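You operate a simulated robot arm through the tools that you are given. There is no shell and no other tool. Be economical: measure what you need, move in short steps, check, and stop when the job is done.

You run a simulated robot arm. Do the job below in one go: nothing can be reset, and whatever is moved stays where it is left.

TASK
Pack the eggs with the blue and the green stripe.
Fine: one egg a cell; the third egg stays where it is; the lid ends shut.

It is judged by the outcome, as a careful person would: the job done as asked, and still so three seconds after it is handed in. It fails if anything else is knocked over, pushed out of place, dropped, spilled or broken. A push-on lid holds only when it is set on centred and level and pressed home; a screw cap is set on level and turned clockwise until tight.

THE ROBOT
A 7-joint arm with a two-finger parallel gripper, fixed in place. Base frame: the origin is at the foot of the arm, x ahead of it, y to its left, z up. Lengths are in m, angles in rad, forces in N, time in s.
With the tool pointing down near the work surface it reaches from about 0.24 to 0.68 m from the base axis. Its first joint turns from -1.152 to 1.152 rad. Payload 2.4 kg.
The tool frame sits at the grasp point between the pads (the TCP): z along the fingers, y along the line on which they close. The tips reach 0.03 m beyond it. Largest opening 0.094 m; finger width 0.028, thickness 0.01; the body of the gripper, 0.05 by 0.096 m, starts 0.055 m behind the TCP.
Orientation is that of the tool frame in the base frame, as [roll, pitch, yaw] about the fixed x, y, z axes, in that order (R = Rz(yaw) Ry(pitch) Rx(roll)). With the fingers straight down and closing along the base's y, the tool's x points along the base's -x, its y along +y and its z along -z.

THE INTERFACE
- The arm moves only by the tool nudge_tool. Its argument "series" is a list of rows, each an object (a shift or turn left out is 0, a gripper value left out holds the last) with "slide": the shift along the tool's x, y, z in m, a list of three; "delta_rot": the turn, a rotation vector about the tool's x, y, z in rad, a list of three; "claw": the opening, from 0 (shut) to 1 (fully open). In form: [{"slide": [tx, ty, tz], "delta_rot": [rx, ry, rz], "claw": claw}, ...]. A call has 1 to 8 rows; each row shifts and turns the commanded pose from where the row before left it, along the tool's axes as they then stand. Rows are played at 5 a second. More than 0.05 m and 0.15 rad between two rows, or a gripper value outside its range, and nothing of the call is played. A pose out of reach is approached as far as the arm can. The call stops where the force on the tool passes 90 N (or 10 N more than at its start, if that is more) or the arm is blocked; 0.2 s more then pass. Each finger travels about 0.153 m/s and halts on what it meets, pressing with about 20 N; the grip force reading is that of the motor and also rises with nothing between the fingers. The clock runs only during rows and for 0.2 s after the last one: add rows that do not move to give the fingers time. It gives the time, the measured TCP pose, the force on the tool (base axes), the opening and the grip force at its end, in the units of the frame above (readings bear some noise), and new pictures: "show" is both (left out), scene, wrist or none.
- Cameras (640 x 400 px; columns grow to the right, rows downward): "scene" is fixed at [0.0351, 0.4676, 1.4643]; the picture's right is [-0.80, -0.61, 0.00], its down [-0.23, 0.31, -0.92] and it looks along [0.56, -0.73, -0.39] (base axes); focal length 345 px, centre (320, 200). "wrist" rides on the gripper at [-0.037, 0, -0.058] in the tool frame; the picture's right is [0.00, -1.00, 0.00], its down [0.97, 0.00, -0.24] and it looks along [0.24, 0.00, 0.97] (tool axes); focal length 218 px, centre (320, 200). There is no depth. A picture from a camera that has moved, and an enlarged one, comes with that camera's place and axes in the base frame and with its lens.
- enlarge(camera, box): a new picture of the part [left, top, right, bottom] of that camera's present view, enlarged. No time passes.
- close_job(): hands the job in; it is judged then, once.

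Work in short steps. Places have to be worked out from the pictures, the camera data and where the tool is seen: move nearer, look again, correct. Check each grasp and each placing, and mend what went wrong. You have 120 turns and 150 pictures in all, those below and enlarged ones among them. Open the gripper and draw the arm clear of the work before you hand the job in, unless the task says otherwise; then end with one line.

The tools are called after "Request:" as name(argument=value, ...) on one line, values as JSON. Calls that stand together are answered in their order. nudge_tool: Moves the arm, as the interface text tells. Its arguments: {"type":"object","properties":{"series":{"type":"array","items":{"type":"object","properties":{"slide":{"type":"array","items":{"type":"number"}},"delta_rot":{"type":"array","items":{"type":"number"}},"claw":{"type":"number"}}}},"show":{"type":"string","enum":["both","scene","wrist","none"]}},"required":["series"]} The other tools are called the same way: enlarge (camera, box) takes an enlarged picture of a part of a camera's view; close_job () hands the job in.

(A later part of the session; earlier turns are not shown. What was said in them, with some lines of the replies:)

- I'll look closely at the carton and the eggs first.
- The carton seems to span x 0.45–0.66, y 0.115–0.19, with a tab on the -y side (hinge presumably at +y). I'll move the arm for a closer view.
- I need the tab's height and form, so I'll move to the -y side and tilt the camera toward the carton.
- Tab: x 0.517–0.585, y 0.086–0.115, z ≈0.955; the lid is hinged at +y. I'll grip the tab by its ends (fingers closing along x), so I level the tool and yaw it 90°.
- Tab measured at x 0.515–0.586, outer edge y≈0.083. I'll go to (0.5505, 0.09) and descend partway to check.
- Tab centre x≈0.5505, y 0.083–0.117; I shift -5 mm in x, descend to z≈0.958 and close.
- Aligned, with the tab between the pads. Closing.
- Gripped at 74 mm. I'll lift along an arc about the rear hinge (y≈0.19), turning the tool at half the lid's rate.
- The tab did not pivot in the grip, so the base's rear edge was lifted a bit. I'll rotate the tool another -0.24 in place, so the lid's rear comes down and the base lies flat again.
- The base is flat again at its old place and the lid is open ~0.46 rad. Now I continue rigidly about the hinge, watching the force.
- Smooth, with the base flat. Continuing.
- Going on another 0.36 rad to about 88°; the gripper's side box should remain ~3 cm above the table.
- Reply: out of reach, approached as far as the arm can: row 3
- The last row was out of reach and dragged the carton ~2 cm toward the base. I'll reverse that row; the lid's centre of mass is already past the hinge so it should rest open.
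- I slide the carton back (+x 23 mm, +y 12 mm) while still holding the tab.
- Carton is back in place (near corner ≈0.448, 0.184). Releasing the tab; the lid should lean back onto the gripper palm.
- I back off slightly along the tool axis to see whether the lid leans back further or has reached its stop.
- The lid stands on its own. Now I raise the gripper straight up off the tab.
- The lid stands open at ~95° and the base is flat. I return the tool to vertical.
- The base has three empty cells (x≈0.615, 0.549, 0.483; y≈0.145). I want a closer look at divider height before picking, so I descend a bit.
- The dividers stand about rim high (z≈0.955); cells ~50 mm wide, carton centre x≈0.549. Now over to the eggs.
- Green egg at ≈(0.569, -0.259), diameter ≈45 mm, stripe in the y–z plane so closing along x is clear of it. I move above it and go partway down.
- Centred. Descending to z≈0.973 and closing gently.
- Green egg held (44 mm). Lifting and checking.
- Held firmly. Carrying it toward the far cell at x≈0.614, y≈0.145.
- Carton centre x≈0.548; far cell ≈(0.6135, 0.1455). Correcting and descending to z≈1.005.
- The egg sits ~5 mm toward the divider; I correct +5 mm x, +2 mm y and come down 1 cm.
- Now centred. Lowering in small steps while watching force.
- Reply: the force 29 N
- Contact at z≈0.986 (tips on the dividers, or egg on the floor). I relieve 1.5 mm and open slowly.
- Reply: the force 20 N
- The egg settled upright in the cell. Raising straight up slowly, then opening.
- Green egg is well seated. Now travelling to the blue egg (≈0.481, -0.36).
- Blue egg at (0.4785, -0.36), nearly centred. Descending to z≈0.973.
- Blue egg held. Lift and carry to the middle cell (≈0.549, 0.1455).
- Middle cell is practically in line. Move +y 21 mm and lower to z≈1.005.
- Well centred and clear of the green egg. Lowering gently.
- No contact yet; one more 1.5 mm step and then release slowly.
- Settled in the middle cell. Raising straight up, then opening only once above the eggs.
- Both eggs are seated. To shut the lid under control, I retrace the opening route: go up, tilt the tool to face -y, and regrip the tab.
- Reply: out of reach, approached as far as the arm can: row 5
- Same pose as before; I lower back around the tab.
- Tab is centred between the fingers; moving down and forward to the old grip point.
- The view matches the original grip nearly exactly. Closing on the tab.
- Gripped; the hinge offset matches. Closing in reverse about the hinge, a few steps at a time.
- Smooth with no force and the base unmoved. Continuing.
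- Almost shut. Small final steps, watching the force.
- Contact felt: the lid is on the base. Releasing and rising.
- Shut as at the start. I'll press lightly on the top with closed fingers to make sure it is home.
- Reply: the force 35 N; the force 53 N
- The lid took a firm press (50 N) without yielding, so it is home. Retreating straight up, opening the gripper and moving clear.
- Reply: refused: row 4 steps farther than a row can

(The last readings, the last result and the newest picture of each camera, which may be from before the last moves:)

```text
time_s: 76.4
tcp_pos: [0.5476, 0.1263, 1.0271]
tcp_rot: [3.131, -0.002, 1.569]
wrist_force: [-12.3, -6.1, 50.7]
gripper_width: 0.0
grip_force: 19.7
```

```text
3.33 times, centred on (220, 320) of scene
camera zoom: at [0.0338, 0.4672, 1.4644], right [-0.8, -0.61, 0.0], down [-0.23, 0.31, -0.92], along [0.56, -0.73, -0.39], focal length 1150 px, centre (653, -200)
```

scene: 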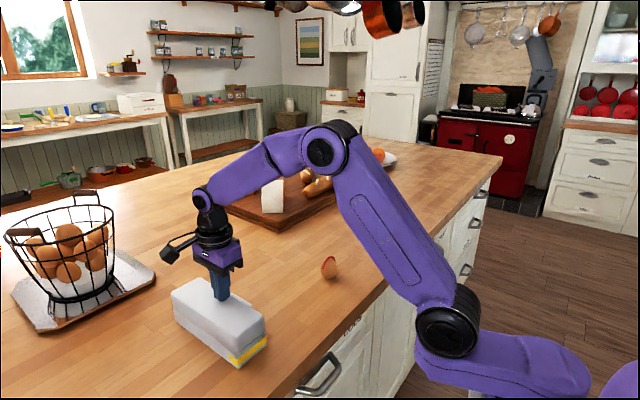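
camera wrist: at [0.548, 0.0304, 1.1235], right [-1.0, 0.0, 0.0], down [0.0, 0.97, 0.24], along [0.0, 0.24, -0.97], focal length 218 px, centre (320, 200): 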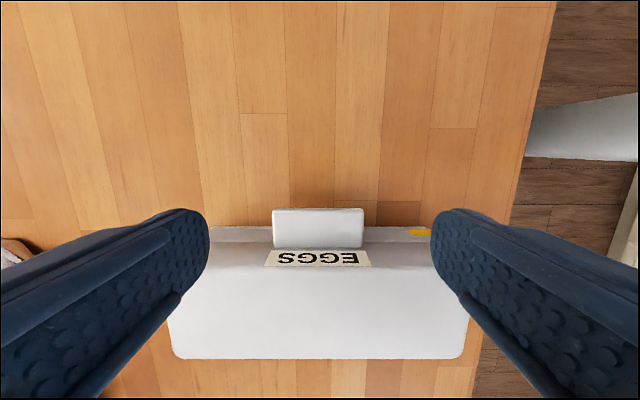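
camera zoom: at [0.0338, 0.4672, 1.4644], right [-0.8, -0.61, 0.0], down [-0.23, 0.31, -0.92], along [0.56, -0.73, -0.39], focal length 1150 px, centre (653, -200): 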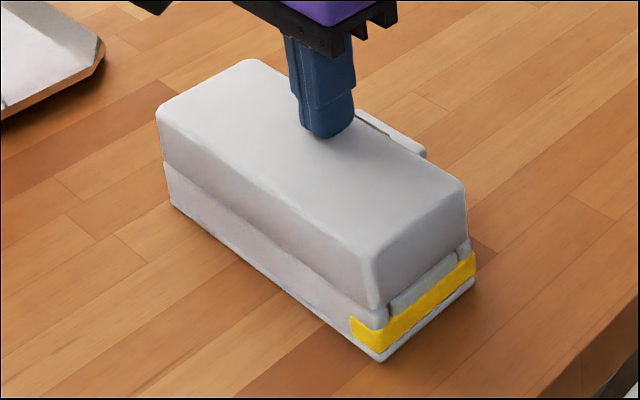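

Row 4 was too long; same retreat with shorter rows.

Request:
nudge_tool(series=[{"slide": [0, 0, -0.01]}, {"slide": [0, 0, -0.045]}, {"slide": [0, 0, -0.045]}, {"slide": [-0.02, 0, -0.04], "claw": 1.0}, {"slide": [-0.03, 0, -0.03]}, {"slide": [-0.04, -0.02, 0]}, {"slide": [-0.04, -0.02, 0]}, {}])

Request:
enlarge(camera="scene", box=[150, 240, 350, 380])

```text
time_s: 78.2
tcp_pos: [0.5054, -0.0035, 1.1936]
tcp_rot: [3.141, -0.002, 1.573]
wrist_force: [0.1, 0.4, -0.2]
gripper_width: 0.0939
grip_force: 0.0
camera wrist: at [0.5067, -0.0406, 1.2518], right [-1.0, 0.0, 0.0], down [0.0, 0.97, 0.24], along [0.0, 0.24, -0.97], focal length 218 px, centre (320, 200)
```

scene: 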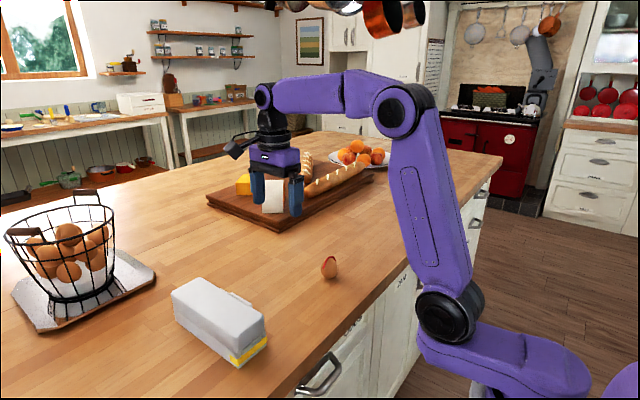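
wrist: 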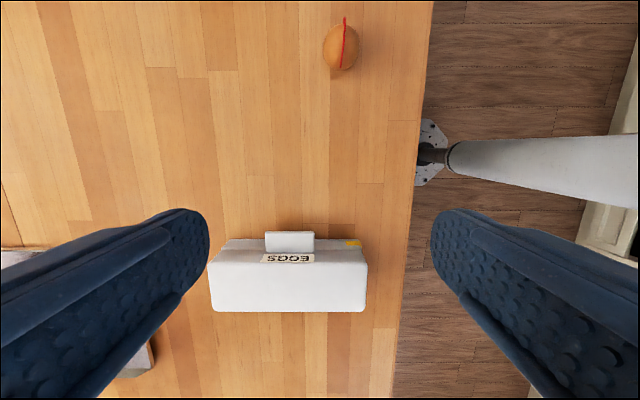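

```text
2.86 times, centred on (250, 310) of scene
camera zoom: at [0.0351, 0.4676, 1.4643], right [-0.8, -0.61, 0.0], down [-0.23, 0.31, -0.92], along [0.56, -0.73, -0.39], focal length 986 px, centre (520, -114)
```

zoom: 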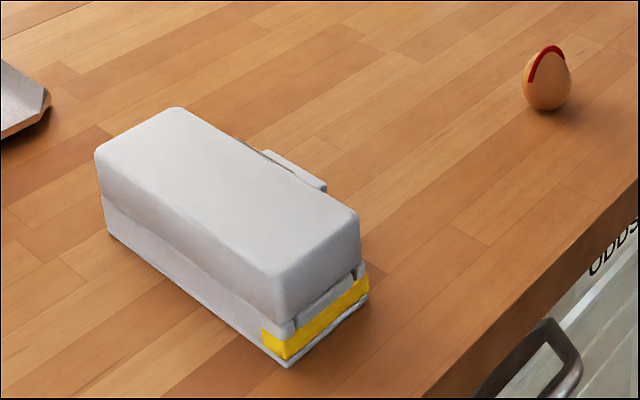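

The carton is shut with both eggs inside, the red-striped egg is where it was, and the arm is clear with the gripper open. Handing in.

Request:
close_job()

```text
The job is handed in.
```

The green- and blue-striped eggs are each in their own carton cell (far and middle), the lid is shut, and the red-striped egg was left where it stood. The carton was dragged about 2 cm while I opened the lid; I slid it back to within about 1 cm of its starting place before packing.
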